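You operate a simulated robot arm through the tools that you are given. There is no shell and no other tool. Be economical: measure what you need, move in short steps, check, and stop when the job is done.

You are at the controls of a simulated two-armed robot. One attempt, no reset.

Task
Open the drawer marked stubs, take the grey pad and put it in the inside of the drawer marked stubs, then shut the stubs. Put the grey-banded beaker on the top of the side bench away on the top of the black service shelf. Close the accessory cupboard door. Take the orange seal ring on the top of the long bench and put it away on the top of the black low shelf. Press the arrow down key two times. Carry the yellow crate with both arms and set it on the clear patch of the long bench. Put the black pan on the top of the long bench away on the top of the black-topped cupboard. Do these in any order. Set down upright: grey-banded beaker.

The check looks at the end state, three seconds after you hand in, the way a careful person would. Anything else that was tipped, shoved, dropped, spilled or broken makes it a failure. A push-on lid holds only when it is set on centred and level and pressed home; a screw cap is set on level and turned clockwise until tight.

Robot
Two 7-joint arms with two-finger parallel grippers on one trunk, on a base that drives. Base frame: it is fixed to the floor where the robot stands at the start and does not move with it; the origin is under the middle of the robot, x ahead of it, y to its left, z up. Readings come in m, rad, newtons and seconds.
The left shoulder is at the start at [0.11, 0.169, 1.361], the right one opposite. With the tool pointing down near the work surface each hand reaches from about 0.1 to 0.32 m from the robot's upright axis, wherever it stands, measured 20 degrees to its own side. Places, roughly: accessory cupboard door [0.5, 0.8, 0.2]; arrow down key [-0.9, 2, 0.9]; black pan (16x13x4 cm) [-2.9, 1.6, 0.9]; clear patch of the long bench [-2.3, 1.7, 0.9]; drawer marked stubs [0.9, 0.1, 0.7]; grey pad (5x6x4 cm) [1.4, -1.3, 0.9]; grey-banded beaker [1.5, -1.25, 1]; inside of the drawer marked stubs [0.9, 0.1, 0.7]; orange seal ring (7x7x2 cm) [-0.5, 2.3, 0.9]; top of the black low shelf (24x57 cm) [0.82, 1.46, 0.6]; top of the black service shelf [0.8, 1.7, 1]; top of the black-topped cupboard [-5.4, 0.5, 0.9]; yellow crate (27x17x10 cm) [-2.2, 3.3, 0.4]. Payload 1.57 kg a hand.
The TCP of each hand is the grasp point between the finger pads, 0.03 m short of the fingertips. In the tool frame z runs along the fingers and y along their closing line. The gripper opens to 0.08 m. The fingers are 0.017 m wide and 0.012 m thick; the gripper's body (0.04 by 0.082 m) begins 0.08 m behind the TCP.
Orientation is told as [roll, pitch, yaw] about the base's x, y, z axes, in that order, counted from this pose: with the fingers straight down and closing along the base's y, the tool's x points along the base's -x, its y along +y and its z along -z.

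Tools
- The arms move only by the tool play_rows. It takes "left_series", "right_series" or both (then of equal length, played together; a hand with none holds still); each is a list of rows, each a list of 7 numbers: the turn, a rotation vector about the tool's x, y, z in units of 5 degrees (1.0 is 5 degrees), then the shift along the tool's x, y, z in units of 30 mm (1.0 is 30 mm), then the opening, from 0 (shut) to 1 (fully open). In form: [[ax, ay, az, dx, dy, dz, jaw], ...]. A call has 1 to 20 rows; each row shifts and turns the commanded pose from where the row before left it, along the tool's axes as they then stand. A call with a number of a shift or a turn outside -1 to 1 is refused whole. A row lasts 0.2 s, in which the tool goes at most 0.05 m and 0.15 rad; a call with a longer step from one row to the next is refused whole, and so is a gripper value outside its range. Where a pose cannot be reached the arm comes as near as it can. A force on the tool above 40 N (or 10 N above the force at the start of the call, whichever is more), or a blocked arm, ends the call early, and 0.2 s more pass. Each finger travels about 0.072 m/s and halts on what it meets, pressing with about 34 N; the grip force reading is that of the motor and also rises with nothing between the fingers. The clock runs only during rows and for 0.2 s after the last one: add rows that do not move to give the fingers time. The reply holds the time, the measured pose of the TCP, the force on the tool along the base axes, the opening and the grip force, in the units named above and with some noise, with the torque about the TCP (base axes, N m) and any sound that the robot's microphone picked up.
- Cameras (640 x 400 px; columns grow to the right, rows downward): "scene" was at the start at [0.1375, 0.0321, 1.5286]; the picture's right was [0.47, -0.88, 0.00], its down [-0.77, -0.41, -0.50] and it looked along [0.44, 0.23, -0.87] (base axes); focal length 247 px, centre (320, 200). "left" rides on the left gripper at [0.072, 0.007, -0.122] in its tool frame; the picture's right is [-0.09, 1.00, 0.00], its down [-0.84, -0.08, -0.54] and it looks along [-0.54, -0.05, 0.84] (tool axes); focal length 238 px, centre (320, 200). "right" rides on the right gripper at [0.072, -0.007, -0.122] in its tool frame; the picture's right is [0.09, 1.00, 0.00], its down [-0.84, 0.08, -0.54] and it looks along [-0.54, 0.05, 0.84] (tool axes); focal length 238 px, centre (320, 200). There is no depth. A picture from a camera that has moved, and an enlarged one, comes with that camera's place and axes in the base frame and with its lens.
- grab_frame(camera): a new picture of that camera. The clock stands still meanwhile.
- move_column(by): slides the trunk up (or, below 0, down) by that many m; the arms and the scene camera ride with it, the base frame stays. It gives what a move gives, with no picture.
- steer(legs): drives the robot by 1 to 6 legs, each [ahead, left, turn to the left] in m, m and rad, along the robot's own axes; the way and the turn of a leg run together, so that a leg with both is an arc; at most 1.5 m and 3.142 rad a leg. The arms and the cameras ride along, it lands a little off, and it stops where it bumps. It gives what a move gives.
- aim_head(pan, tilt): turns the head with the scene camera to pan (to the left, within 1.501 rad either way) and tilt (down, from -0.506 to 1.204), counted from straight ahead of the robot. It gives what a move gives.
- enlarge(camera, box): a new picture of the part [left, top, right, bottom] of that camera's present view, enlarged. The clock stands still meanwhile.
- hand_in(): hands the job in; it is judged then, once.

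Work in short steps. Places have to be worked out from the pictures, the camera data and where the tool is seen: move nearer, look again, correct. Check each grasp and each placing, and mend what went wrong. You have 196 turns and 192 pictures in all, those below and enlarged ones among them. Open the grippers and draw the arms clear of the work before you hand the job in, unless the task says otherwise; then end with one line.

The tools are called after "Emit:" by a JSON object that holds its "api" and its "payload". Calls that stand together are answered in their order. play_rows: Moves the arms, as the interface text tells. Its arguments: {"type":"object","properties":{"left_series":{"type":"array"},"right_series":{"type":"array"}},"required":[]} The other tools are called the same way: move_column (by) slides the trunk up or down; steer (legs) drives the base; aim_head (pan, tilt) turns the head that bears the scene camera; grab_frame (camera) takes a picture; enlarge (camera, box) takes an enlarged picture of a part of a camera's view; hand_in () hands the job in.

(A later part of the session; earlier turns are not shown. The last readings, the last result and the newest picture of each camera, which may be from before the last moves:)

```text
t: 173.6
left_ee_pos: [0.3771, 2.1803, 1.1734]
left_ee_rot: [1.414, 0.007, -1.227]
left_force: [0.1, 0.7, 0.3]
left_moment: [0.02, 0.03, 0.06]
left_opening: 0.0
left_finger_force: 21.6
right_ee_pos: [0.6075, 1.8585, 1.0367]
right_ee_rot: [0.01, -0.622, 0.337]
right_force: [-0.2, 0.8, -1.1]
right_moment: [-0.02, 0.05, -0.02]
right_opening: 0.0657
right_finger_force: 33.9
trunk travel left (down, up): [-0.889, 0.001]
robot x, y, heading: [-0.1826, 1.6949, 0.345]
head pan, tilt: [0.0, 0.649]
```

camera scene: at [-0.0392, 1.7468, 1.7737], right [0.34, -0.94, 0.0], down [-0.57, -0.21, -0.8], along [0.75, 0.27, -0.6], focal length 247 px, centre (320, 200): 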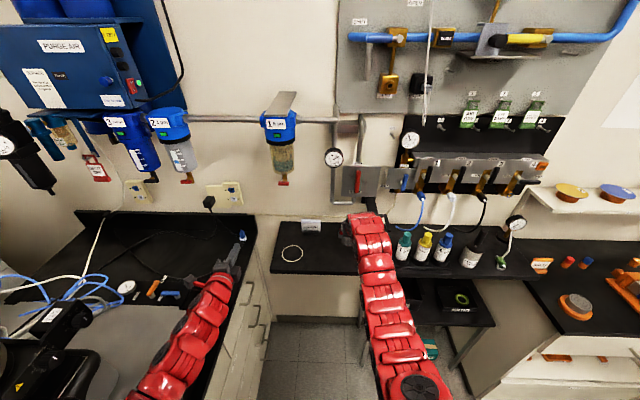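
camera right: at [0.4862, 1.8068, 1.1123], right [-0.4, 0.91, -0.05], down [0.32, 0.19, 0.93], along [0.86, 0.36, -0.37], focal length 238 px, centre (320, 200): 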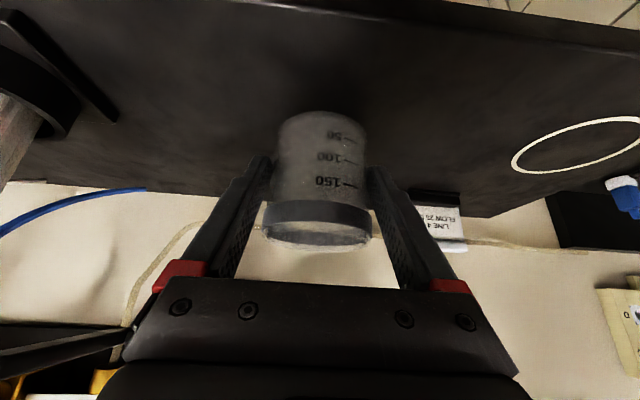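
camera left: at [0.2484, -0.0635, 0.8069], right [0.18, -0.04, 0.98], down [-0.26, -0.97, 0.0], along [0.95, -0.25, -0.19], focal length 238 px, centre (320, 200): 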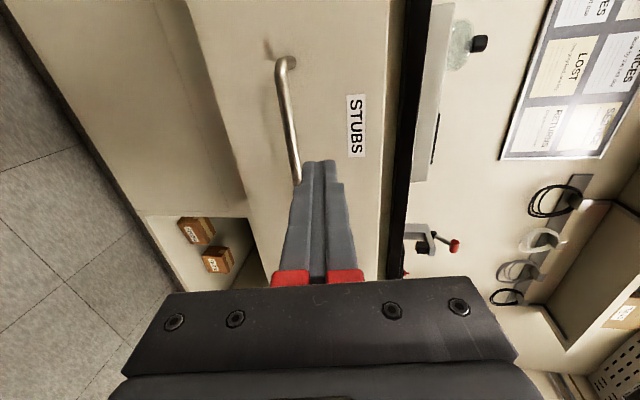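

Emit:
{"api": "play_rows", "payload": {"right_series": [[0, 0, 0, 0.08, 0, 0.11, 0.3], [0, 0, 0, 0.08, 0, 0.11, 0.3], [0, 0, 0, 0.08, 0, 0.11, 0.3], [0, 0, 0, 0.08, 0, 0.11, 0.3]]}}

Emit:
{"api": "grab_frame", "payload": {"camera": "right"}}

```text
t: 174.6
left_ee_pos: [0.375, 2.1797, 1.1744]
left_ee_rot: [1.418, 0.006, -1.227]
left_force: [-0.2, 0.5, -0.5]
left_moment: [-0.01, -0.03, -0.03]
left_opening: 0.0
left_finger_force: 21.1
right_ee_pos: [0.6063, 1.8575, 1.0261]
right_ee_rot: [0.012, -0.632, 0.337]
right_force: [-0.2, -1.0, 25.9]
right_moment: [0.02, -0.63, 0.25]
right_opening: 0.0652
right_finger_force: 34.1
trunk travel left (down, up): [-0.889, 0.001]
robot x, y, heading: [-0.1817, 1.6975, 0.345]
head pan, tilt: [0.0, 0.649]
```

```text
115 pictures are left
camera right: at [0.4849, 1.8076, 1.0826], right [-0.41, 0.91, -0.05], down [0.31, 0.19, 0.93], along [0.86, 0.36, -0.36], focal length 238 px, centre (320, 200)
```

right: 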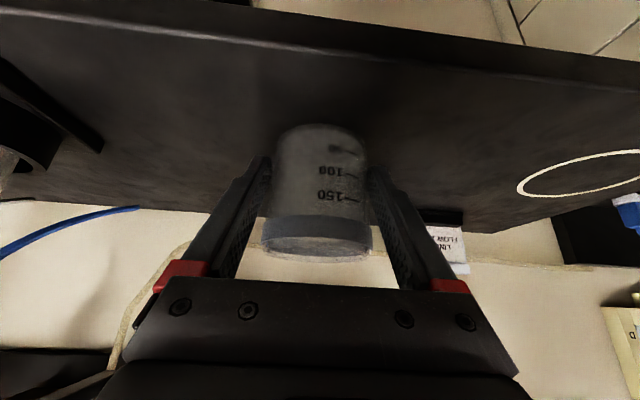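

Contact at 26 N: the beaker is on the shelf. I'll ease up 2 mm, open, and retreat along the tool axis.

Emit:
{"api": "play_rows", "payload": {"right_series": [[0, 0, 0, -0.05, 0, -0.07, 0.3], [0, 0, 0, 0, 0, 0, 0.85], [0, 0, 0, 0, 0, 0, 1], [0, 0, 0, 0, 0, 0, 1], [0, 0, 0, 0, 0, 0, 1]]}}

Emit:
{"api": "grab_frame", "payload": {"camera": "right"}}

```text
t: 175.8
left_ee_pos: [0.3779, 2.1809, 1.1739]
left_ee_rot: [1.414, 0.008, -1.228]
left_force: [-0.1, 0.3, -0.7]
left_moment: [0.01, 0.0, 0.01]
left_opening: 0.0
left_finger_force: 21.2
right_ee_pos: [0.6062, 1.8577, 1.0245]
right_ee_rot: [0.009, -0.622, 0.337]
right_force: [-0.5, 0.3, 0.0]
right_moment: [0.02, 0.0, -0.01]
right_opening: 0.08
right_finger_force: 0.1
trunk travel left (down, up): [-0.889, 0.001]
robot x, y, heading: [-0.1797, 1.6964, 0.345]
head pan, tilt: [0.0, 0.649]
```

```text
114 pictures are left
camera right: at [0.4867, 1.8077, 1.0815], right [-0.41, 0.91, -0.05], down [0.32, 0.19, 0.93], along [0.86, 0.36, -0.37], focal length 238 px, centre (320, 200)
```

right: 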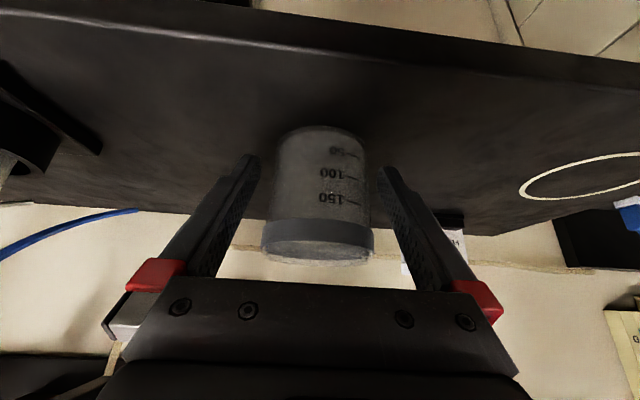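

It stands freely. I'll retreat along the tool axis, then back the base away.

Emit:
{"api": "play_rows", "payload": {"right_series": [[0, 0, 0, 0, 0, -0.7, 1], [0, 0, 0, 0, 0, -1, 1], [0, 0, 0, 0, 0, -1, 1], [0, 0, 0, 0, 0, -1, 1], [0, 0, 0, 0, 0, -0.5, 1]]}}

Emit:
{"api": "steer", "payload": {"legs": [[-0.27, 0, 0]]}}

Emit:
{"api": "grab_frame", "payload": {"camera": "right"}}

Emit:
{"api": "aim_head", "payload": {"pan": 0.9, "tilt": 0.6}}

Emit:
{"api": "grab_frame", "payload": {"camera": "scene"}}

```text
t: 176.9
left_ee_pos: [0.3776, 2.1798, 1.174]
left_ee_rot: [1.413, 0.005, -1.228]
left_force: [0.1, 0.6, 0.5]
left_moment: [-0.02, 0.02, -0.02]
left_opening: 0.0
left_finger_force: 21.4
right_ee_pos: [0.5353, 1.8323, 1.127]
right_ee_rot: [0.01, -0.623, 0.337]
right_force: [0.0, 0.2, 0.3]
right_moment: [0.0, -0.01, -0.02]
right_opening: 0.0801
right_finger_force: 0.0
trunk travel left (down, up): [-0.889, 0.001]
robot x, y, heading: [-0.1844, 1.6938, 0.346]
head pan, tilt: [0.0, 0.649]
```

```text
t: 178.8
left_ee_pos: [0.1292, 2.0955, 1.1726]
left_ee_rot: [1.413, 0.007, -1.22]
left_force: [0.3, 0.4, -0.1]
left_moment: [0.01, 0.0, 0.0]
left_opening: 0.0001
left_finger_force: 21.7
right_ee_pos: [0.2898, 1.7481, 1.1257]
right_ee_rot: [0.01, -0.62, 0.343]
right_force: [0.1, -0.2, 0.3]
right_moment: [0.04, 0.01, -0.04]
right_opening: 0.0801
right_finger_force: 0.1
trunk travel left (down, up): [-0.889, 0.001]
robot x, y, heading: [-0.426, 1.6019, 0.348]
head pan, tilt: [0.0, 0.649]
```

```text
113 pictures are left
camera right: at [0.1705, 1.6968, 1.184], right [-0.41, 0.91, -0.05], down [0.32, 0.19, 0.93], along [0.85, 0.37, -0.37], focal length 238 px, centre (320, 200)
```

right: 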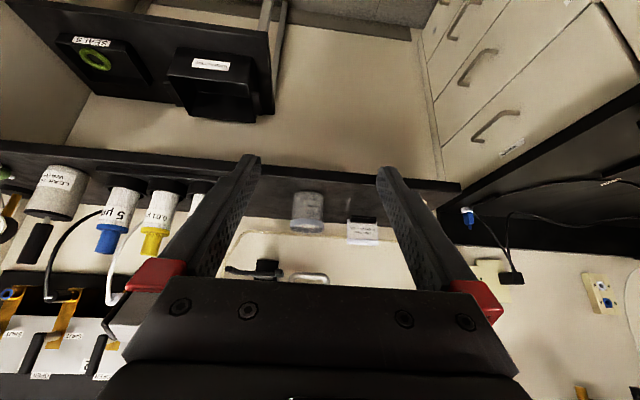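

```text
t: 180.0
left_ee_pos: [0.128, 2.0947, 1.1729]
left_ee_rot: [1.414, 0.008, -1.22]
left_force: [-0.2, -0.4, -0.4]
left_moment: [0.01, 0.01, -0.02]
left_opening: 0.0
left_finger_force: 21.4
right_ee_pos: [0.2888, 1.7479, 1.1268]
right_ee_rot: [0.01, -0.621, 0.344]
right_force: [-0.8, -0.4, -0.4]
right_moment: [0.02, 0.03, -0.01]
right_opening: 0.0798
right_finger_force: 0.0
trunk travel left (down, up): [-0.889, 0.001]
robot x, y, heading: [-0.4284, 1.6026, 0.353]
head pan, tilt: [0.901, 0.6]
```

```text
112 pictures are left
camera scene: at [-0.3276, 1.7165, 1.778], right [0.95, -0.31, 0.0], down [-0.18, -0.54, -0.83], along [0.26, 0.78, -0.56], focal length 247 px, centre (320, 200)
```

scene: 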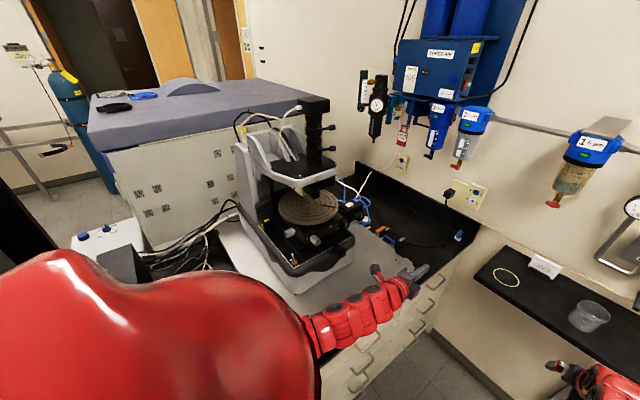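

The beaker stands upright on the service shelf. Now the long bench: I'll move away from it sideways and turn left to face it.

Emit:
{"api": "steer", "payload": {"legs": [[0, -0.45, 0], [0, 0, 1.56]]}}

Emit:
{"api": "aim_head", "payload": {"pan": 0.0, "tilt": 0.6}}

Emit:
{"api": "grab_frame", "payload": {"camera": "scene"}}

Emit:
{"api": "aim_head", "payload": {"pan": 0.8, "tilt": 0.4}}

Emit:
{"api": "grab_frame", "payload": {"camera": "scene"}}

```text
t: 186.5
left_ee_pos: [-0.7482, 1.7545, 1.1726]
left_ee_rot: [1.414, 0.008, 0.316]
left_force: [-0.1, 0.0, -0.2]
left_moment: [0.0, 0.01, 0.01]
left_opening: 0.0
left_finger_force: 20.7
right_ee_pos: [-0.3962, 1.9052, 1.128]
right_ee_rot: [0.01, -0.621, 1.881]
right_force: [0.5, -0.8, -0.6]
right_moment: [0.0, -0.03, 0.01]
right_opening: 0.0804
right_finger_force: 0.1
trunk travel left (down, up): [-0.889, 0.001]
robot x, y, heading: [-0.2763, 1.1814, 1.889]
head pan, tilt: [0.901, 0.6]
```

```text
t: 187.7
left_ee_pos: [-0.7477, 1.7544, 1.1737]
left_ee_rot: [1.414, 0.008, 0.317]
left_force: [-0.3, 0.2, 0.2]
left_moment: [0.0, 0.01, -0.01]
left_opening: 0.0
left_finger_force: 21.3
right_ee_pos: [-0.3954, 1.9046, 1.1271]
right_ee_rot: [0.012, -0.62, 1.884]
right_force: [0.4, 0.3, 0.4]
right_moment: [0.02, 0.02, -0.03]
right_opening: 0.0798
right_finger_force: 0.1
trunk travel left (down, up): [-0.889, 0.001]
robot x, y, heading: [-0.2805, 1.1778, 1.891]
head pan, tilt: [0.0, 0.6]
```

```text
111 pictures are left
camera scene: at [-0.3305, 1.3426, 1.778], right [0.95, 0.32, 0.0], down [0.18, -0.54, -0.82], along [-0.26, 0.78, -0.57], focal length 247 px, centre (320, 200)
```

scene: 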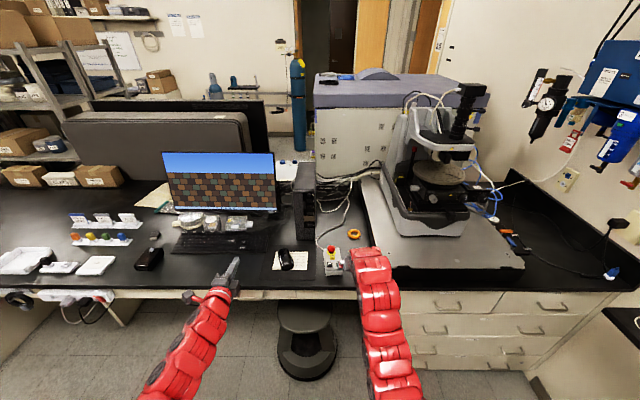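

```text
t: 188.8
left_ee_pos: [-0.7481, 1.7545, 1.1732]
left_ee_rot: [1.414, 0.007, 0.319]
left_force: [0.3, -0.5, 0.4]
left_moment: [-0.02, -0.02, 0.0]
left_opening: 0.0
left_finger_force: 21.2
right_ee_pos: [-0.3963, 1.9039, 1.1267]
right_ee_rot: [0.01, -0.621, 1.884]
right_force: [-0.6, 0.1, 0.0]
right_moment: [-0.02, -0.01, -0.04]
right_opening: 0.0799
right_finger_force: 0.0
trunk travel left (down, up): [-0.889, 0.001]
robot x, y, heading: [-0.2747, 1.1785, 1.892]
head pan, tilt: [0.799, 0.4]
```

```text
110 pictures are left
camera scene: at [-0.3859, 1.2993, 1.7962], right [0.44, 0.9, 0.0], down [0.35, -0.17, -0.92], along [-0.83, 0.4, -0.39], focal length 247 px, centre (320, 200)
```

scene: 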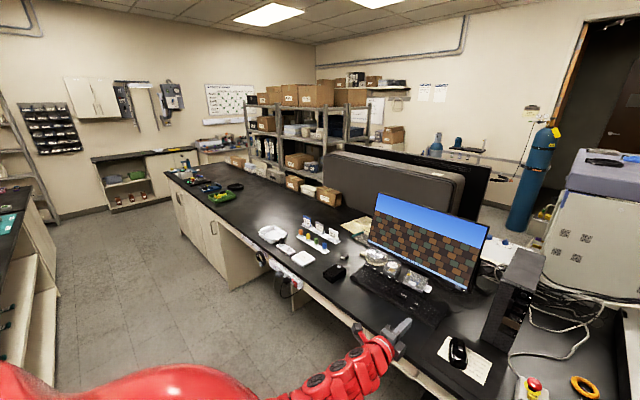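

I see the orange ring near [-0.468, 2.293], the keyboard at left with the arrow keys near [-0.9, 2.05], and further objects along the long bench. I'll point the right hand straight down and drive closer to the ring.

Emit:
{"api": "play_rows", "payload": {"right_series": [[0, 1, 0, 0, 0, 0, 1], [0, 1, 0, 0, 0, 0, 1], [0, 1, 0, 0, 0, 0, 1], [0, 1, 0, 0, 0, 0, 1], [0, 1, 0, 0, 0, 0, 1], [0, 1, 0, 0, 0, 0, 1], [0, 1, 0, 0, 0, 0, 1], [0, 0.1, 0, 0, 0, 0, 1]]}}

Emit:
{"api": "steer", "payload": {"legs": [[0.3, 0, 0]]}}

Emit:
{"api": "grab_frame", "payload": {"camera": "right"}}

Emit:
{"api": "aim_head", "payload": {"pan": 0.1, "tilt": 0.8}}

Emit:
{"api": "grab_frame", "payload": {"camera": "scene"}}

```text
t: 190.6
left_ee_pos: [-0.7484, 1.7535, 1.1735]
left_ee_rot: [1.413, 0.007, 0.318]
left_force: [0.7, -0.4, -0.9]
left_moment: [-0.02, -0.01, 0.02]
left_opening: 0.0
left_finger_force: 21.8
right_ee_pos: [-0.3971, 1.9043, 1.127]
right_ee_rot: [0.008, 0.0, 1.889]
right_force: [0.2, 0.0, -0.5]
right_moment: [0.01, 0.0, 0.01]
right_opening: 0.08
right_finger_force: 0.0
trunk travel left (down, up): [-0.889, 0.001]
robot x, y, heading: [-0.274, 1.1836, 1.884]
head pan, tilt: [0.799, 0.4]
```

```text
t: 192.7
left_ee_pos: [-0.8419, 2.0369, 1.1739]
left_ee_rot: [1.415, 0.006, 0.319]
left_force: [0.1, -0.5, -0.2]
left_moment: [0.01, 0.03, 0.01]
left_opening: 0.0001
left_finger_force: 21.2
right_ee_pos: [-0.4907, 2.1887, 1.1285]
right_ee_rot: [0.009, -0.003, 1.888]
right_force: [-0.5, 0.1, 1.1]
right_moment: [0.01, -0.01, -0.03]
right_opening: 0.0799
right_finger_force: 0.1
trunk travel left (down, up): [-0.889, 0.001]
robot x, y, heading: [-0.3716, 1.4638, 1.894]
head pan, tilt: [0.799, 0.4]
```

```text
109 pictures are left
camera right: at [-0.4615, 2.1215, 1.2499], right [-0.92, -0.4, 0.01], down [-0.33, 0.77, 0.55], along [-0.22, 0.5, -0.84], focal length 238 px, centre (320, 200)
```

right: 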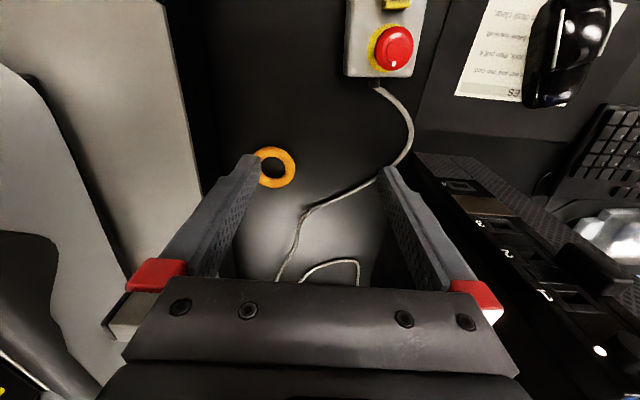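

```text
t: 193.8
left_ee_pos: [-0.8426, 2.0377, 1.173]
left_ee_rot: [1.413, 0.006, 0.32]
left_force: [-0.2, -0.1, -0.2]
left_moment: [0.01, -0.03, 0.01]
left_opening: 0.0002
left_finger_force: 21.5
right_ee_pos: [-0.4913, 2.1885, 1.1277]
right_ee_rot: [0.011, -0.003, 1.888]
right_force: [0.2, -1.5, 0.3]
right_moment: [-0.03, 0.0, 0.0]
right_opening: 0.0799
right_finger_force: 0.0
trunk travel left (down, up): [-0.889, 0.001]
robot x, y, heading: [-0.3685, 1.4661, 1.892]
head pan, tilt: [0.099, 0.799]
```

```text
108 pictures are left
camera scene: at [-0.4296, 1.6159, 1.7613], right [0.91, 0.41, 0.0], down [0.29, -0.65, -0.7], along [-0.28, 0.64, -0.72], focal length 247 px, centre (320, 200)
```

scene: 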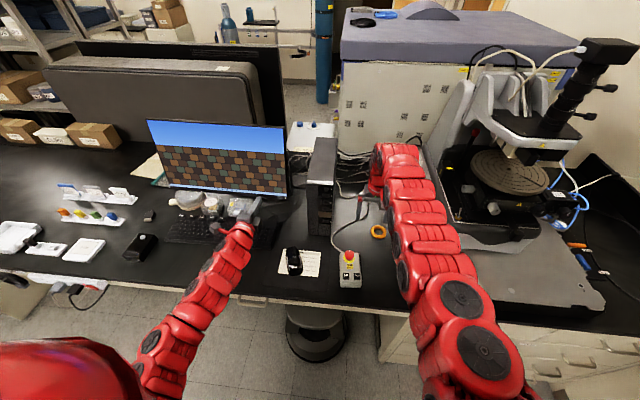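

The ring's centre is [-0.459, 2.296] and it is about 6.8 cm across. I'll grip its left wall with one finger in the hole; first drive 9 cm ahead and shift the hand 3.7 cm right at half opening.

Emit:
{"api": "steer", "payload": {"legs": [[0.09, 0, 0]]}}

Emit:
{"api": "play_rows", "payload": {"right_series": [[0, 0, 0, 0, -0.62, 0.5, 0.5], [0, 0, 0, 0, -0.62, 0.5, 0.5], [0, 0, 0, 0, 0, 1, 0.5], [0, 0, 0, 0, 0, 1, 0.5]]}}

Emit:
{"api": "grab_frame", "payload": {"camera": "right"}}

```text
t: 194.8
left_ee_pos: [-0.8691, 2.1193, 1.1735]
left_ee_rot: [1.416, 0.008, 0.32]
left_force: [0.0, 0.7, -0.7]
left_moment: [-0.02, 0.01, 0.01]
left_opening: 0.0001
left_finger_force: 21.6
right_ee_pos: [-0.5194, 2.2704, 1.1286]
right_ee_rot: [0.01, -0.005, 1.887]
right_force: [0.8, -0.6, -0.7]
right_moment: [0.01, 0.03, -0.01]
right_opening: 0.0799
right_finger_force: 0.1
trunk travel left (down, up): [-0.889, 0.001]
robot x, y, heading: [-0.4008, 1.5489, 1.889]
head pan, tilt: [0.099, 0.799]
```

```text
t: 195.8
left_ee_pos: [-0.87, 2.1196, 1.1741]
left_ee_rot: [1.416, 0.007, 0.319]
left_force: [-0.2, 0.0, -0.1]
left_moment: [0.03, -0.02, -0.01]
left_opening: 0.0002
left_finger_force: 21.4
right_ee_pos: [-0.4823, 2.275, 1.0667]
right_ee_rot: [0.01, -0.002, 1.889]
right_force: [0.1, -0.2, 0.2]
right_moment: [0.03, 0.01, -0.01]
right_opening: 0.0399
right_finger_force: 0.0
right hand out of reach, approached as far as the arm can: row 2, 4
trunk travel left (down, up): [-0.889, 0.001]
robot x, y, heading: [-0.3937, 1.5439, 1.889]
head pan, tilt: [0.099, 0.799]
```

```text
107 pictures are left
camera right: at [-0.4532, 2.2083, 1.1887], right [-0.92, -0.4, 0.01], down [-0.33, 0.77, 0.54], along [-0.22, 0.5, -0.84], focal length 238 px, centre (320, 200)
```

right: 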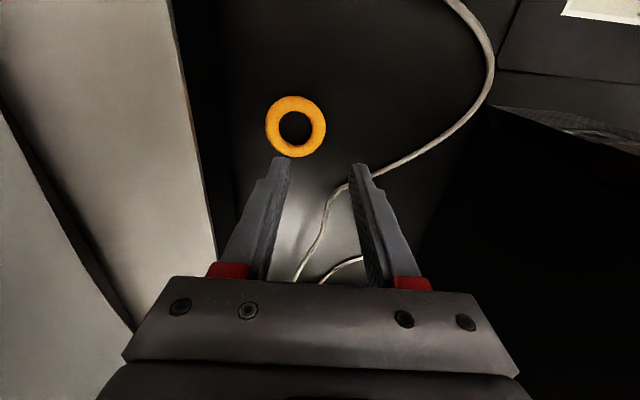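

The ring is now lined up: my TCP is over the left wall and 8 mm short. I'll drive 8 mm ahead and lower with the trunk.

Emit:
{"api": "steer", "payload": {"legs": [[0.01, 0, 0]]}}

Emit:
{"api": "move_column", "payload": {"by": -0.095}}

Emit:
{"api": "grab_frame", "payload": {"camera": "right"}}

```text
t: 196.6
left_ee_pos: [-0.8731, 2.1273, 1.1742]
left_ee_rot: [1.414, 0.005, 0.319]
left_force: [0.1, -0.6, 0.2]
left_moment: [-0.04, 0.01, 0.03]
left_opening: 0.0
left_finger_force: 20.8
right_ee_pos: [-0.486, 2.2828, 1.0686]
right_ee_rot: [0.009, -0.002, 1.889]
right_force: [0.4, -1.1, 0.4]
right_moment: [0.01, 0.0, -0.01]
right_opening: 0.04
right_finger_force: 0.0
trunk travel left (down, up): [-0.889, 0.001]
robot x, y, heading: [-0.4002, 1.5596, 1.893]
head pan, tilt: [0.099, 0.799]
```

```text
t: 197.9
left_ee_pos: [-0.8743, 2.129, 1.0777]
left_ee_rot: [1.415, 0.007, 0.32]
left_force: [-0.3, 1.1, -0.5]
left_moment: [-0.02, 0.0, -0.01]
left_opening: 0.0001
left_finger_force: 20.9
right_ee_pos: [-0.4865, 2.2851, 0.9725]
right_ee_rot: [0.007, -0.001, 1.888]
right_force: [0.3, 1.1, 0.0]
right_moment: [0.02, 0.01, -0.04]
right_opening: 0.0399
right_finger_force: 0.1
trunk travel left (down, up): [-0.794, 0.096]
robot x, y, heading: [-0.4055, 1.5598, 1.889]
head pan, tilt: [0.099, 0.799]
```

```text
106 pictures are left
camera right: at [-0.4567, 2.2189, 1.0934], right [-0.92, -0.4, 0.01], down [-0.33, 0.77, 0.54], along [-0.22, 0.5, -0.84], focal length 238 px, centre (320, 200)
```

right: 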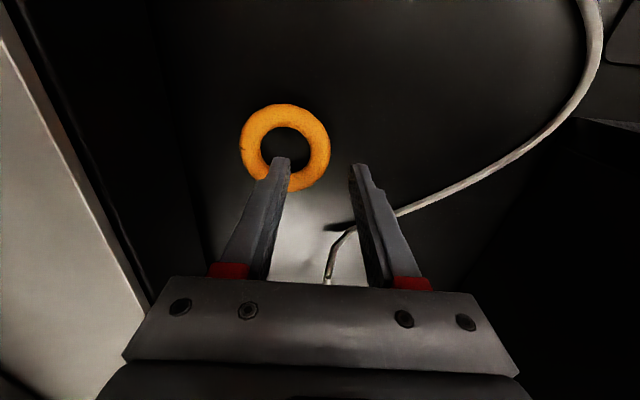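

Well lined up. I'll lower 3.6 cm more and close on the wall.

Emit:
{"api": "move_column", "payload": {"by": -0.034}}

Emit:
{"api": "play_rows", "payload": {"right_series": [[0, 0, 0, 0, 0, 0, 0.2], [0, 0, 0, 0, 0, 0, 0], [0, 0, 0, 0, 0, 0, 0], [0, 0, 0, 0, 0, 0, 0]]}}

Emit:
{"api": "move_column", "payload": {"by": 0.06}}

Emit:
{"api": "grab_frame", "payload": {"camera": "right"}}

```text
t: 198.5
left_ee_pos: [-0.8728, 2.1299, 1.0542]
left_ee_rot: [1.415, 0.006, 0.32]
left_force: [-0.7, 0.5, -0.2]
left_moment: [-0.01, 0.01, 0.03]
left_opening: 0.0
left_finger_force: 21.5
right_ee_pos: [-0.4851, 2.2829, 0.9491]
right_ee_rot: [0.007, -0.001, 1.888]
right_force: [2.2, -8.0, 12.2]
right_moment: [-0.11, -0.38, -0.14]
right_opening: 0.04
right_finger_force: 0.1
trunk travel left (down, up): [-0.769, 0.121]
robot x, y, heading: [-0.402, 1.5582, 1.889]
head pan, tilt: [0.099, 0.799]
stopped: the force on the tool passed its limit at 56 N (the readings are from after the stop); the commanded pose is now the measured one
```

```text
t: 199.5
left_ee_pos: [-0.8725, 2.1298, 1.0551]
left_ee_rot: [1.416, 0.006, 0.32]
left_force: [0.3, -0.4, 0.2]
left_moment: [0.0, 0.0, 0.02]
left_opening: 0.0
left_finger_force: 20.9
right_ee_pos: [-0.4841, 2.2852, 0.9514]
right_ee_rot: [0.005, 0.0, 1.889]
right_force: [7.2, 2.6, 7.8]
right_moment: [0.14, -0.4, -0.05]
right_opening: 0.0148
right_finger_force: 30.8
trunk travel left (down, up): [-0.769, 0.121]
robot x, y, heading: [-0.4024, 1.5585, 1.889]
head pan, tilt: [0.099, 0.799]
```

```text
t: 200.5
left_ee_pos: [-0.8739, 2.1314, 1.1136]
left_ee_rot: [1.414, 0.006, 0.319]
left_force: [-0.8, 1.1, 0.0]
left_moment: [0.02, 0.01, 0.0]
left_opening: 0.0
left_finger_force: 21.3
right_ee_pos: [-0.4855, 2.2849, 1.0088]
right_ee_rot: [0.007, 0.0, 1.89]
right_force: [-0.6, 0.6, 0.8]
right_moment: [-0.03, 0.0, 0.01]
right_opening: 0.0148
right_finger_force: 30.3
trunk travel left (down, up): [-0.829, 0.061]
robot x, y, heading: [-0.4008, 1.5602, 1.893]
head pan, tilt: [0.099, 0.799]
```

```text
105 pictures are left
camera right: at [-0.4568, 2.2194, 1.1314], right [-0.92, -0.4, 0.01], down [-0.33, 0.77, 0.54], along [-0.22, 0.5, -0.84], focal length 238 px, centre (320, 200)
```

right: 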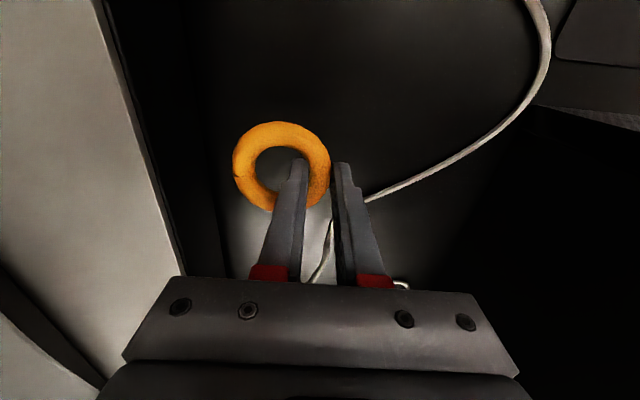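

The ring is held. While here I'll do the arrow key with the left hand, so I'll raise the trunk a bit and look at the keyboard.

Emit:
{"api": "move_column", "payload": {"by": 0.06}}

Emit:
{"api": "enlarge", "payload": {"camera": "scene", "box": [150, 180, 310, 300]}}

Emit:
{"api": "grab_frame", "payload": {"camera": "left"}}

```text
t: 201.5
left_ee_pos: [-0.8728, 2.1302, 1.1726]
left_ee_rot: [1.415, 0.009, 0.32]
left_force: [-0.6, -0.5, 0.4]
left_moment: [-0.02, 0.02, 0.01]
left_opening: 0.0003
left_finger_force: 21.3
right_ee_pos: [-0.4866, 2.2845, 1.069]
right_ee_rot: [0.008, -0.002, 1.888]
right_force: [0.0, 0.1, -0.4]
right_moment: [-0.02, -0.01, -0.01]
right_opening: 0.0141
right_finger_force: 30.9
trunk travel left (down, up): [-0.889, 0.001]
robot x, y, heading: [-0.4018, 1.5585, 1.89]
head pan, tilt: [0.099, 0.799]
```

```text
3.33 times, centred on (230, 240) of scene
camera zoom: at [-0.4606, 1.7093, 1.7615], right [0.91, 0.41, 0.0], down [0.29, -0.65, -0.7], along [-0.28, 0.64, -0.72], focal length 824 px, centre (620, 67)
```

zoom: 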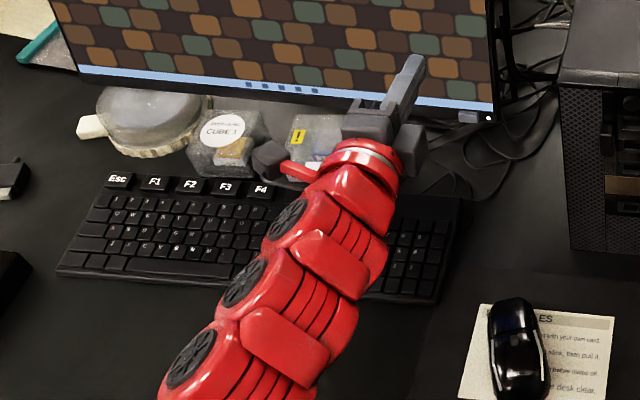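

```text
103 pictures are left
camera left: at [-0.9045, 1.9948, 1.2004], right [0.04, 0.18, 0.98], down [0.97, -0.26, 0.0], along [0.25, 0.95, -0.18], focal length 238 px, centre (320, 200)
```

left: 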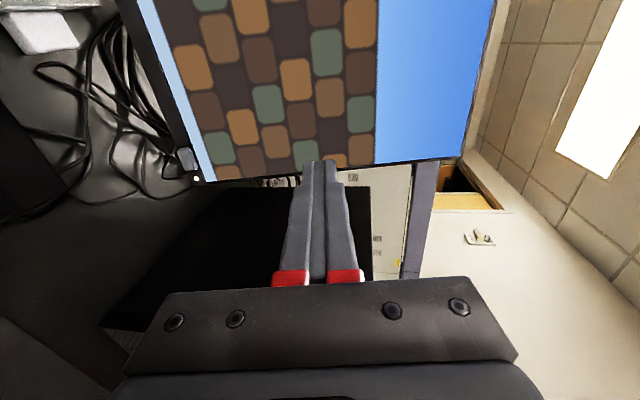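

The arm hides the arrow keys. I'll back off 15 cm and tilt the left hand downwards, turned 45° about its axis so that a fingertip corner leads.

Emit:
{"api": "steer", "payload": {"legs": [[-0.15, 0, 0]]}}

Emit:
{"api": "play_rows", "payload": {"left_series": [[1, 0, 0, 0, 0, 0, 0], [1, 0, 0, 0, 0, 0, 0], [1, 0, 0, 0, 0, 0, 0], [1, 0, 0, 0, 0, 0, 0], [1, 0, 0, 0, 0, 0, 0], [1, 0, 0, 0, 0, 0, 0], [1, 0, 0, 0, 0, 0, 0], [1, 0, 0, 0, 0, 0, 0], [1, 0, 0, 0, 0, 0, 0], [1, 0, 0, 0, 0, 0, 0]]}}

Emit:
{"api": "grab_frame", "payload": {"camera": "left"}}

Emit:
{"api": "enlarge", "payload": {"camera": "scene", "box": [160, 120, 320, 240]}}

```text
t: 202.8
left_ee_pos: [-0.8285, 1.9927, 1.1722]
left_ee_rot: [1.411, 0.005, 0.321]
left_force: [0.8, 0.4, -0.6]
left_moment: [-0.02, 0.0, 0.03]
left_opening: 0.0
left_finger_force: 21.5
right_ee_pos: [-0.4402, 2.1465, 1.0679]
right_ee_rot: [0.009, 0.003, 1.888]
right_force: [-0.6, 0.2, 0.4]
right_moment: [-0.05, -0.03, -0.01]
right_opening: 0.0144
right_finger_force: 30.2
trunk travel left (down, up): [-0.889, 0.001]
robot x, y, heading: [-0.354, 1.4206, 1.894]
head pan, tilt: [0.099, 0.799]
```

```text
t: 205.0
left_ee_pos: [-0.8288, 1.9909, 1.1717]
left_ee_rot: [0.537, 0.007, 0.322]
left_force: [0.8, 0.7, -0.2]
left_moment: [0.01, 0.0, 0.04]
left_opening: 0.0
left_finger_force: 21.7
right_ee_pos: [-0.4398, 2.1449, 1.0686]
right_ee_rot: [0.007, -0.002, 1.89]
right_force: [-0.2, 0.2, -0.6]
right_moment: [0.0, 0.02, 0.01]
right_opening: 0.0147
right_finger_force: 30.5
trunk travel left (down, up): [-0.889, 0.001]
robot x, y, heading: [-0.3541, 1.4188, 1.897]
head pan, tilt: [0.099, 0.799]
```

```text
102 pictures are left
camera left: at [-0.8778, 1.9144, 1.2812], right [-0.18, 0.84, 0.51], down [0.91, -0.06, 0.42], along [0.39, 0.54, -0.75], focal length 238 px, centre (320, 200)
```

left: 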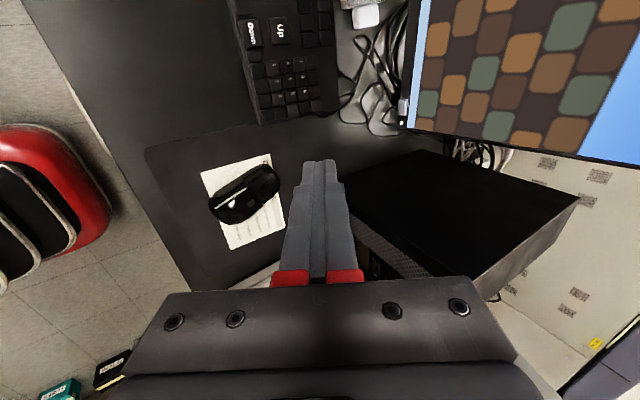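

```text
3.33 times, centred on (240, 180) of scene
camera zoom: at [-0.4138, 1.5698, 1.7614], right [0.91, 0.41, 0.0], down [0.29, -0.65, -0.7], along [-0.29, 0.64, -0.72], focal length 824 px, centre (587, 267)
```

zoom: 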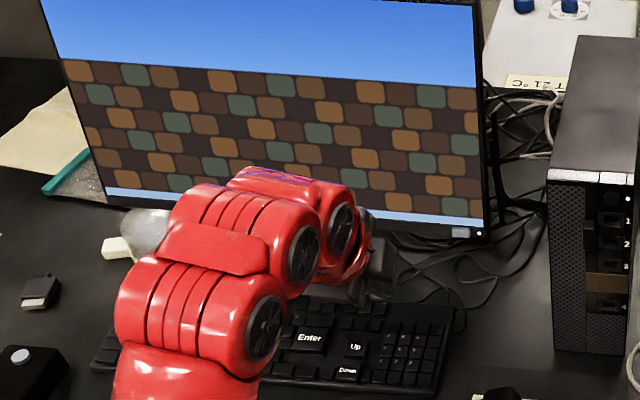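

The keyboard has enlarged keys, with "Down" near [-0.94, 2.017, ~0.94]. I'll bring the left fingertips above it and look again.

Emit:
{"api": "play_rows", "payload": {"left_series": [[0, 0, 0, 0.64, -0.2, 0.8, 0], [0, 0, 0, 0.64, -0.2, 0.8, 0], [0, 0, 0, 0.64, -0.2, 0.8, 0], [0, 0, 0, 0.64, -0.2, 0.8, 0], [0, 0, 0, 0.64, -0.2, 0.8, 0]]}}

Emit:
{"api": "grab_frame", "payload": {"camera": "left"}}

Emit:
{"api": "enlarge", "payload": {"camera": "scene", "box": [160, 140, 320, 260]}}

```text
t: 206.2
left_ee_pos: [-0.9322, 1.9953, 1.0545]
left_ee_rot: [0.542, 0.006, 0.318]
left_force: [-0.4, 0.6, 0.1]
left_moment: [0.04, -0.01, -0.03]
left_opening: 0.0002
left_finger_force: 20.7
right_ee_pos: [-0.4397, 2.1453, 1.069]
right_ee_rot: [0.007, 0.0, 1.889]
right_force: [0.1, 0.6, -0.5]
right_moment: [0.0, -0.02, 0.02]
right_opening: 0.0145
right_finger_force: 31.1
trunk travel left (down, up): [-0.889, 0.001]
robot x, y, heading: [-0.3564, 1.42, 1.888]
head pan, tilt: [0.099, 0.799]
```

```text
100 pictures are left
camera left: at [-0.9816, 1.9178, 1.1639], right [-0.18, 0.84, 0.51], down [0.91, -0.06, 0.42], along [0.38, 0.54, -0.75], focal length 238 px, centre (320, 200)
```

left: 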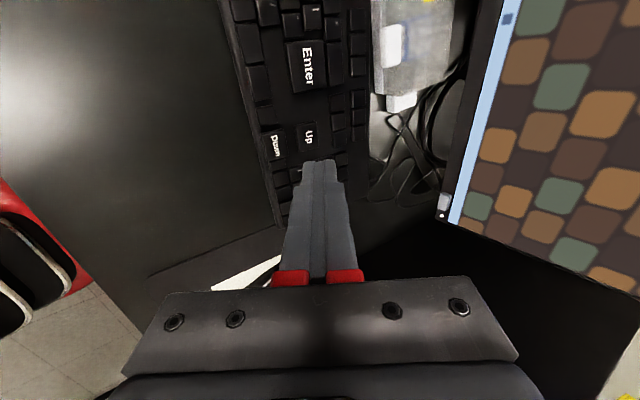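

```text
3.33 times, centred on (240, 200) of scene
camera zoom: at [-0.415, 1.5695, 1.7614], right [0.91, 0.41, 0.0], down [0.29, -0.65, -0.7], along [-0.28, 0.64, -0.72], focal length 824 px, centre (587, 200)
```

zoom: 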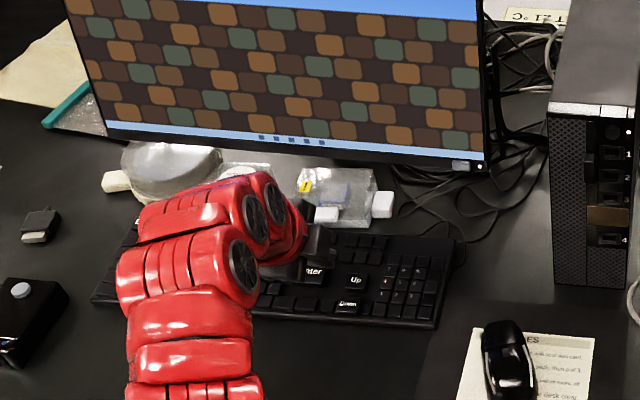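

"Down" solves to [-0.931, 2.017, 0.936]. I'll shift 8 mm right, slightly forward, and descend to about 1 cm above it.

Emit:
{"api": "play_rows", "payload": {"left_series": [[0, 0, 0, -0.09, -0.306, 0.789, 0], [0, 0, 0, -0.09, -0.306, 0.789, 0], [0, 0, 0, -0.09, -0.306, 0.789, 0]]}}

Emit:
{"api": "enlarge", "payload": {"camera": "left", "box": [200, 60, 440, 210]}}

Emit:
{"api": "enlarge", "payload": {"camera": "scene", "box": [210, 170, 290, 230]}}

```text
t: 207.0
left_ee_pos: [-0.9266, 2.0074, 0.9792]
left_ee_rot: [0.54, 0.006, 0.319]
left_force: [-0.1, -0.2, -0.6]
left_moment: [0.01, 0.01, 0.0]
left_opening: 0.0
left_finger_force: 21.1
right_ee_pos: [-0.4397, 2.1461, 1.0694]
right_ee_rot: [0.008, -0.002, 1.887]
right_force: [0.1, 0.8, 0.2]
right_moment: [-0.01, 0.02, 0.02]
right_opening: 0.0146
right_finger_force: 30.6
trunk travel left (down, up): [-0.889, 0.001]
robot x, y, heading: [-0.3555, 1.4178, 1.892]
head pan, tilt: [0.099, 0.799]
```

```text
2.67 times, centred on (320, 135) of left
camera zoom: at [-0.9766, 1.9311, 1.0895], right [-0.18, 0.84, 0.51], down [0.91, -0.06, 0.42], along [0.39, 0.54, -0.75], focal length 636 px, centre (320, 373)
```

zoom: 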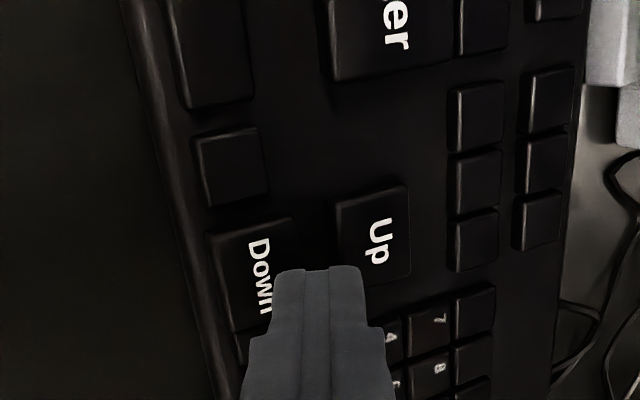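

```text
6.67 times, centred on (250, 200) of scene
camera zoom: at [-0.4138, 1.569, 1.7615], right [0.91, 0.41, 0.0], down [0.29, -0.65, -0.7], along [-0.29, 0.64, -0.72], focal length 1648 px, centre (787, 200)
```

zoom: 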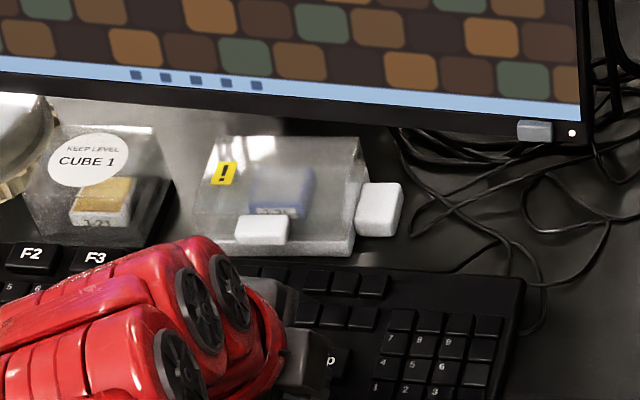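

The key is about 33×27 mm and the leading edge of my fingertips is right above its centre. I'll go down 1 cm to near touch.

Emit:
{"api": "play_rows", "payload": {"left_series": [[0, 0, 0, 0, -0.15, 0.257, 0], [0, 0, 0, 0, -0.034, 0.057, 0]]}}

```text
t: 207.6
left_ee_pos: [-0.9278, 2.0074, 0.9719]
left_ee_rot: [0.546, 0.007, 0.32]
left_force: [-1.6, -1.3, 7.9]
left_moment: [0.01, 0.06, -0.02]
left_opening: 0.0
left_finger_force: 21.8
right_ee_pos: [-0.4392, 2.1449, 1.07]
right_ee_rot: [0.007, -0.002, 1.891]
right_force: [0.3, 0.5, -1.1]
right_moment: [0.01, -0.01, 0.02]
right_opening: 0.0142
right_finger_force: 30.8
trunk travel left (down, up): [-0.889, 0.001]
robot x, y, heading: [-0.3527, 1.4207, 1.888]
head pan, tilt: [0.099, 0.799]
heard: click
```

A click was heard: first press registered. I'll lift 1.5 cm clear and look at the screen.

Emit:
{"api": "play_rows", "payload": {"left_series": [[0, 0, 0, 0, 0.13, -0.215, 0], [0, 0, 0, 0, 0.13, -0.215, 0], [0, 0, 0, 0, 0, 0, 0]]}}

Emit:
{"api": "enlarge", "payload": {"camera": "scene", "box": [140, 80, 330, 200]}}

```text
t: 208.4
left_ee_pos: [-0.9268, 2.0081, 0.9863]
left_ee_rot: [0.541, 0.008, 0.32]
left_force: [-0.3, 0.3, -0.3]
left_moment: [-0.05, 0.02, 0.01]
left_opening: 0.0003
left_finger_force: 21.5
right_ee_pos: [-0.4403, 2.1447, 1.0694]
right_ee_rot: [0.007, 0.001, 1.889]
right_force: [0.3, 0.3, -0.7]
right_moment: [-0.04, 0.01, 0.01]
right_opening: 0.0145
right_finger_force: 30.3
trunk travel left (down, up): [-0.889, 0.001]
robot x, y, heading: [-0.3513, 1.4179, 1.889]
head pan, tilt: [0.099, 0.799]
```

```text
3.33 times, centred on (235, 140) of scene
camera zoom: at [-0.4141, 1.5689, 1.7615], right [0.91, 0.41, 0.0], down [0.29, -0.65, -0.7], along [-0.29, 0.64, -0.72], focal length 824 px, centre (603, 400)
```

zoom: 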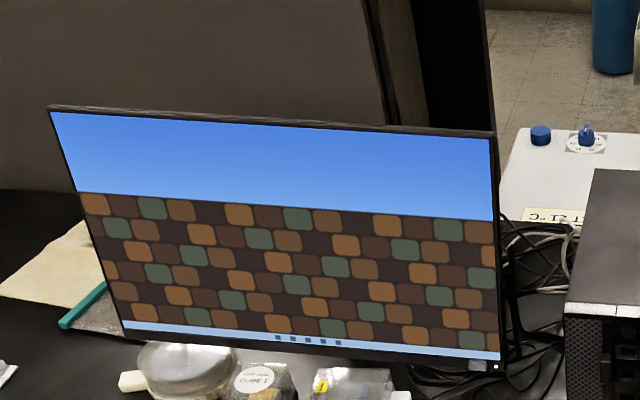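

The screen shows nothing, so the click is my evidence. Second press, same depth.

Emit:
{"api": "play_rows", "payload": {"left_series": [[0, 0, 0, 0, -0.13, 0.215, 0], [0, 0, 0, 0, -0.155, 0.255, 0], [0, 0, 0, 0, -0.034, 0.057, 0]]}}

```text
t: 209.2
left_ee_pos: [-0.9294, 2.0095, 0.9717]
left_ee_rot: [0.549, 0.01, 0.321]
left_force: [-4.0, 2.1, 19.4]
left_moment: [0.24, 0.12, 0.04]
left_opening: 0.0
left_finger_force: 21.4
right_ee_pos: [-0.4383, 2.1433, 1.0716]
right_ee_rot: [0.01, -0.001, 1.889]
right_force: [-0.2, -0.8, -0.1]
right_moment: [0.01, -0.01, -0.01]
right_opening: 0.0142
right_finger_force: 30.4
trunk travel left (down, up): [-0.889, 0.001]
robot x, y, heading: [-0.3519, 1.4182, 1.892]
head pan, tilt: [0.099, 0.799]
heard: click
```

A second click. I'll lift the left hand well clear.

Emit:
{"api": "play_rows", "payload": {"left_series": [[0, 0, 0, 0, 0.25, -0.43, 0], [0, 0, 0, 0, 0.5, -0.8, 0], [0, 0, 0, 0, 0.5, -0.8, 0], [0, 0, 0, 0, 0.5, -0.8, 0], [0, 0, 0, 0, 0.5, -0.8, 0], [0, 0, 0, 0, 0, -1, 0], [0, 0, 0, 0, 0, -1, 0], [0, 0, 0, 0, 0, -1, 0]]}}

Emit:
{"api": "steer", "payload": {"legs": [[-0.3, 0, 0]]}}

Emit:
{"api": "grab_frame", "payload": {"camera": "right"}}

Emit:
{"api": "grab_frame", "payload": {"camera": "scene"}}

```text
t: 211.0
left_ee_pos: [-0.9113, 1.964, 1.1721]
left_ee_rot: [0.543, 0.007, 0.319]
left_force: [0.0, 0.0, -0.6]
left_moment: [0.02, -0.04, 0.0]
left_opening: 0.0001
left_finger_force: 21.5
right_ee_pos: [-0.4388, 2.1446, 1.0697]
right_ee_rot: [0.007, -0.003, 1.888]
right_force: [0.6, -0.3, -1.2]
right_moment: [-0.01, 0.01, 0.03]
right_opening: 0.0143
right_finger_force: 29.9
trunk travel left (down, up): [-0.889, 0.001]
robot x, y, heading: [-0.3562, 1.4212, 1.892]
head pan, tilt: [0.099, 0.799]
```

```text
t: 213.1
left_ee_pos: [-0.8195, 1.6794, 1.1701]
left_ee_rot: [0.541, 0.008, 0.325]
left_force: [-0.6, -0.5, 0.5]
left_moment: [0.0, -0.03, 0.0]
left_opening: 0.0003
left_finger_force: 21.2
right_ee_pos: [-0.3481, 1.8615, 1.0677]
right_ee_rot: [0.007, 0.001, 1.892]
right_force: [-0.3, 0.0, 0.1]
right_moment: [-0.01, 0.0, 0.02]
right_opening: 0.0143
right_finger_force: 30.8
trunk travel left (down, up): [-0.889, 0.001]
robot x, y, heading: [-0.2597, 1.1315, 1.897]
head pan, tilt: [0.099, 0.799]
```

```text
95 pictures are left
camera right: at [-0.3187, 1.7965, 1.1907], right [-0.92, -0.4, 0.01], down [-0.34, 0.77, 0.54], along [-0.22, 0.49, -0.84], focal length 238 px, centre (320, 200)
```

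right: 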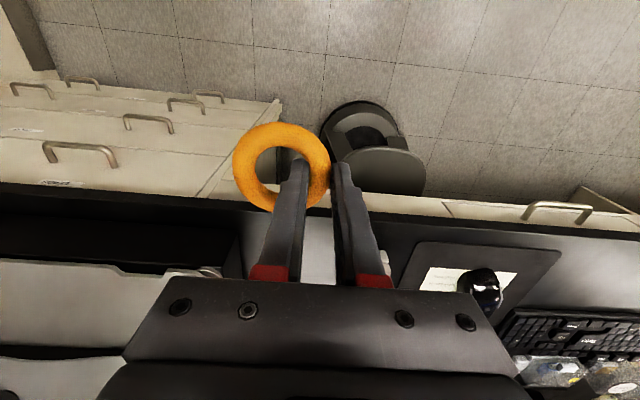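

```text
94 pictures are left
camera scene: at [-0.3199, 1.2868, 1.7613], right [0.91, 0.41, 0.0], down [0.3, -0.65, -0.7], along [-0.29, 0.63, -0.72], focal length 247 px, centre (320, 200)
```

scene: 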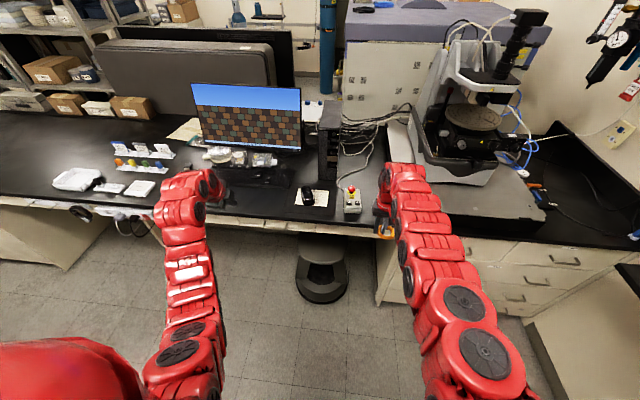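

Both key presses are done. The low shelf is under the overhanging service shelf, so I need the ring in a near-horizontal grip; I'll set it down on a clear strip at the bench front near [-0.393, 2.125] and regrip it across its diameter.

Emit:
{"api": "steer", "payload": {"legs": [[0.262, -0.014, 0]]}}

Emit:
{"api": "grab_frame", "payload": {"camera": "right"}}

```text
t: 214.9
left_ee_pos: [-0.8922, 1.9218, 1.1716]
left_ee_rot: [0.542, 0.006, 0.331]
left_force: [-1.1, 0.6, -0.7]
left_moment: [-0.01, -0.01, 0.01]
left_opening: 0.0
left_finger_force: 21.6
right_ee_pos: [-0.4216, 2.1067, 1.0696]
right_ee_rot: [0.007, -0.001, 1.901]
right_force: [0.8, -0.5, -0.7]
right_moment: [0.0, -0.03, 0.02]
right_opening: 0.0144
right_finger_force: 30.8
trunk travel left (down, up): [-0.889, 0.001]
robot x, y, heading: [-0.3308, 1.3806, 1.903]
head pan, tilt: [0.099, 0.799]
```

```text
93 pictures are left
camera right: at [-0.3921, 2.0406, 1.1922], right [-0.91, -0.41, 0.01], down [-0.34, 0.77, 0.54], along [-0.23, 0.49, -0.84], focal length 238 px, centre (320, 200)
```

right: 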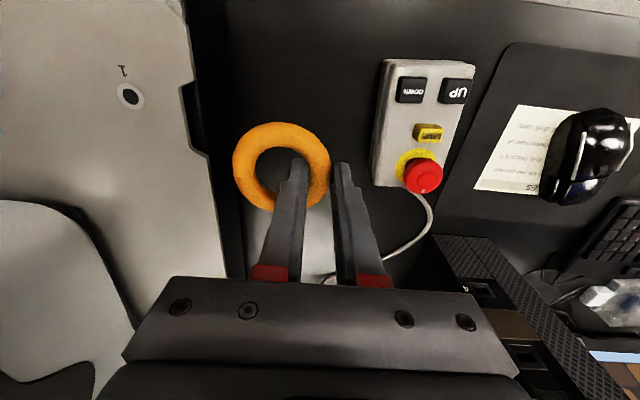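

The button box beside it is separate, and the landing strip between it and the microscope platform is clear. I'll lower the trunk to set the ring down.

Emit:
{"api": "move_column", "payload": {"by": -0.105}}

Emit:
{"api": "move_column", "payload": {"by": -0.012}}

```text
t: 216.3
left_ee_pos: [-0.8918, 1.9212, 1.0661]
left_ee_rot: [0.541, 0.006, 0.33]
left_force: [0.9, -0.1, -0.3]
left_moment: [0.0, 0.05, 0.01]
left_opening: 0.0
left_finger_force: 21.7
right_ee_pos: [-0.4222, 2.1065, 0.9647]
right_ee_rot: [0.006, 0.0, 1.902]
right_force: [-0.5, 0.2, 0.1]
right_moment: [0.03, 0.01, -0.01]
right_opening: 0.0142
right_finger_force: 30.6
trunk travel left (down, up): [-0.784, 0.106]
robot x, y, heading: [-0.3318, 1.3845, 1.902]
head pan, tilt: [0.099, 0.799]
```

```text
t: 216.9
left_ee_pos: [-0.8916, 1.9218, 1.0555]
left_ee_rot: [0.541, 0.006, 0.332]
left_force: [-0.5, -0.2, -1.2]
left_moment: [0.0, 0.04, 0.0]
left_opening: 0.0
left_finger_force: 21.3
right_ee_pos: [-0.4217, 2.107, 0.9529]
right_ee_rot: [0.007, 0.0, 1.901]
right_force: [-0.4, 0.5, -0.6]
right_moment: [0.02, -0.04, 0.0]
right_opening: 0.0141
right_finger_force: 30.3
trunk travel left (down, up): [-0.772, 0.118]
robot x, y, heading: [-0.3263, 1.3824, 1.905]
head pan, tilt: [0.099, 0.799]
```

Emit:
{"api": "move_column", "payload": {"by": -0.006}}

Emit:
{"api": "grab_frame", "payload": {"camera": "right"}}

```text
t: 217.4
left_ee_pos: [-0.8926, 1.9202, 1.0509]
left_ee_rot: [0.543, 0.006, 0.332]
left_force: [0.7, -0.3, -0.6]
left_moment: [0.0, -0.01, 0.01]
left_opening: 0.0
left_finger_force: 21.3
right_ee_pos: [-0.4227, 2.1067, 0.9497]
right_ee_rot: [0.007, -0.007, 1.9]
right_force: [1.4, -0.7, 23.2]
right_moment: [-0.11, -0.46, 0.01]
right_opening: 0.0145
right_finger_force: 30.4
trunk travel left (down, up): [-0.766, 0.124]
robot x, y, heading: [-0.3286, 1.3839, 1.903]
head pan, tilt: [0.099, 0.799]
```

```text
92 pictures are left
camera right: at [-0.392, 2.0405, 1.0718], right [-0.91, -0.41, 0.01], down [-0.34, 0.76, 0.55], along [-0.23, 0.5, -0.84], focal length 238 px, centre (320, 200)
```

right: 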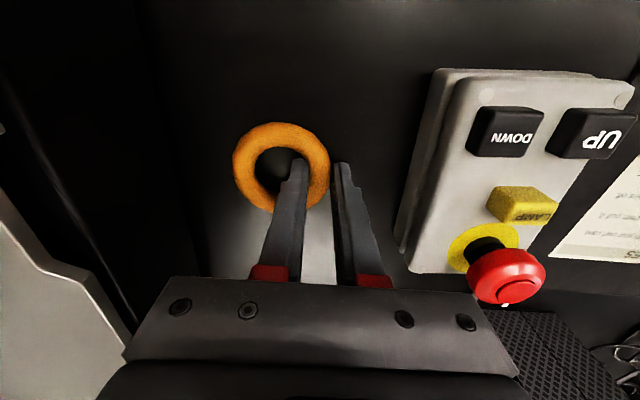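

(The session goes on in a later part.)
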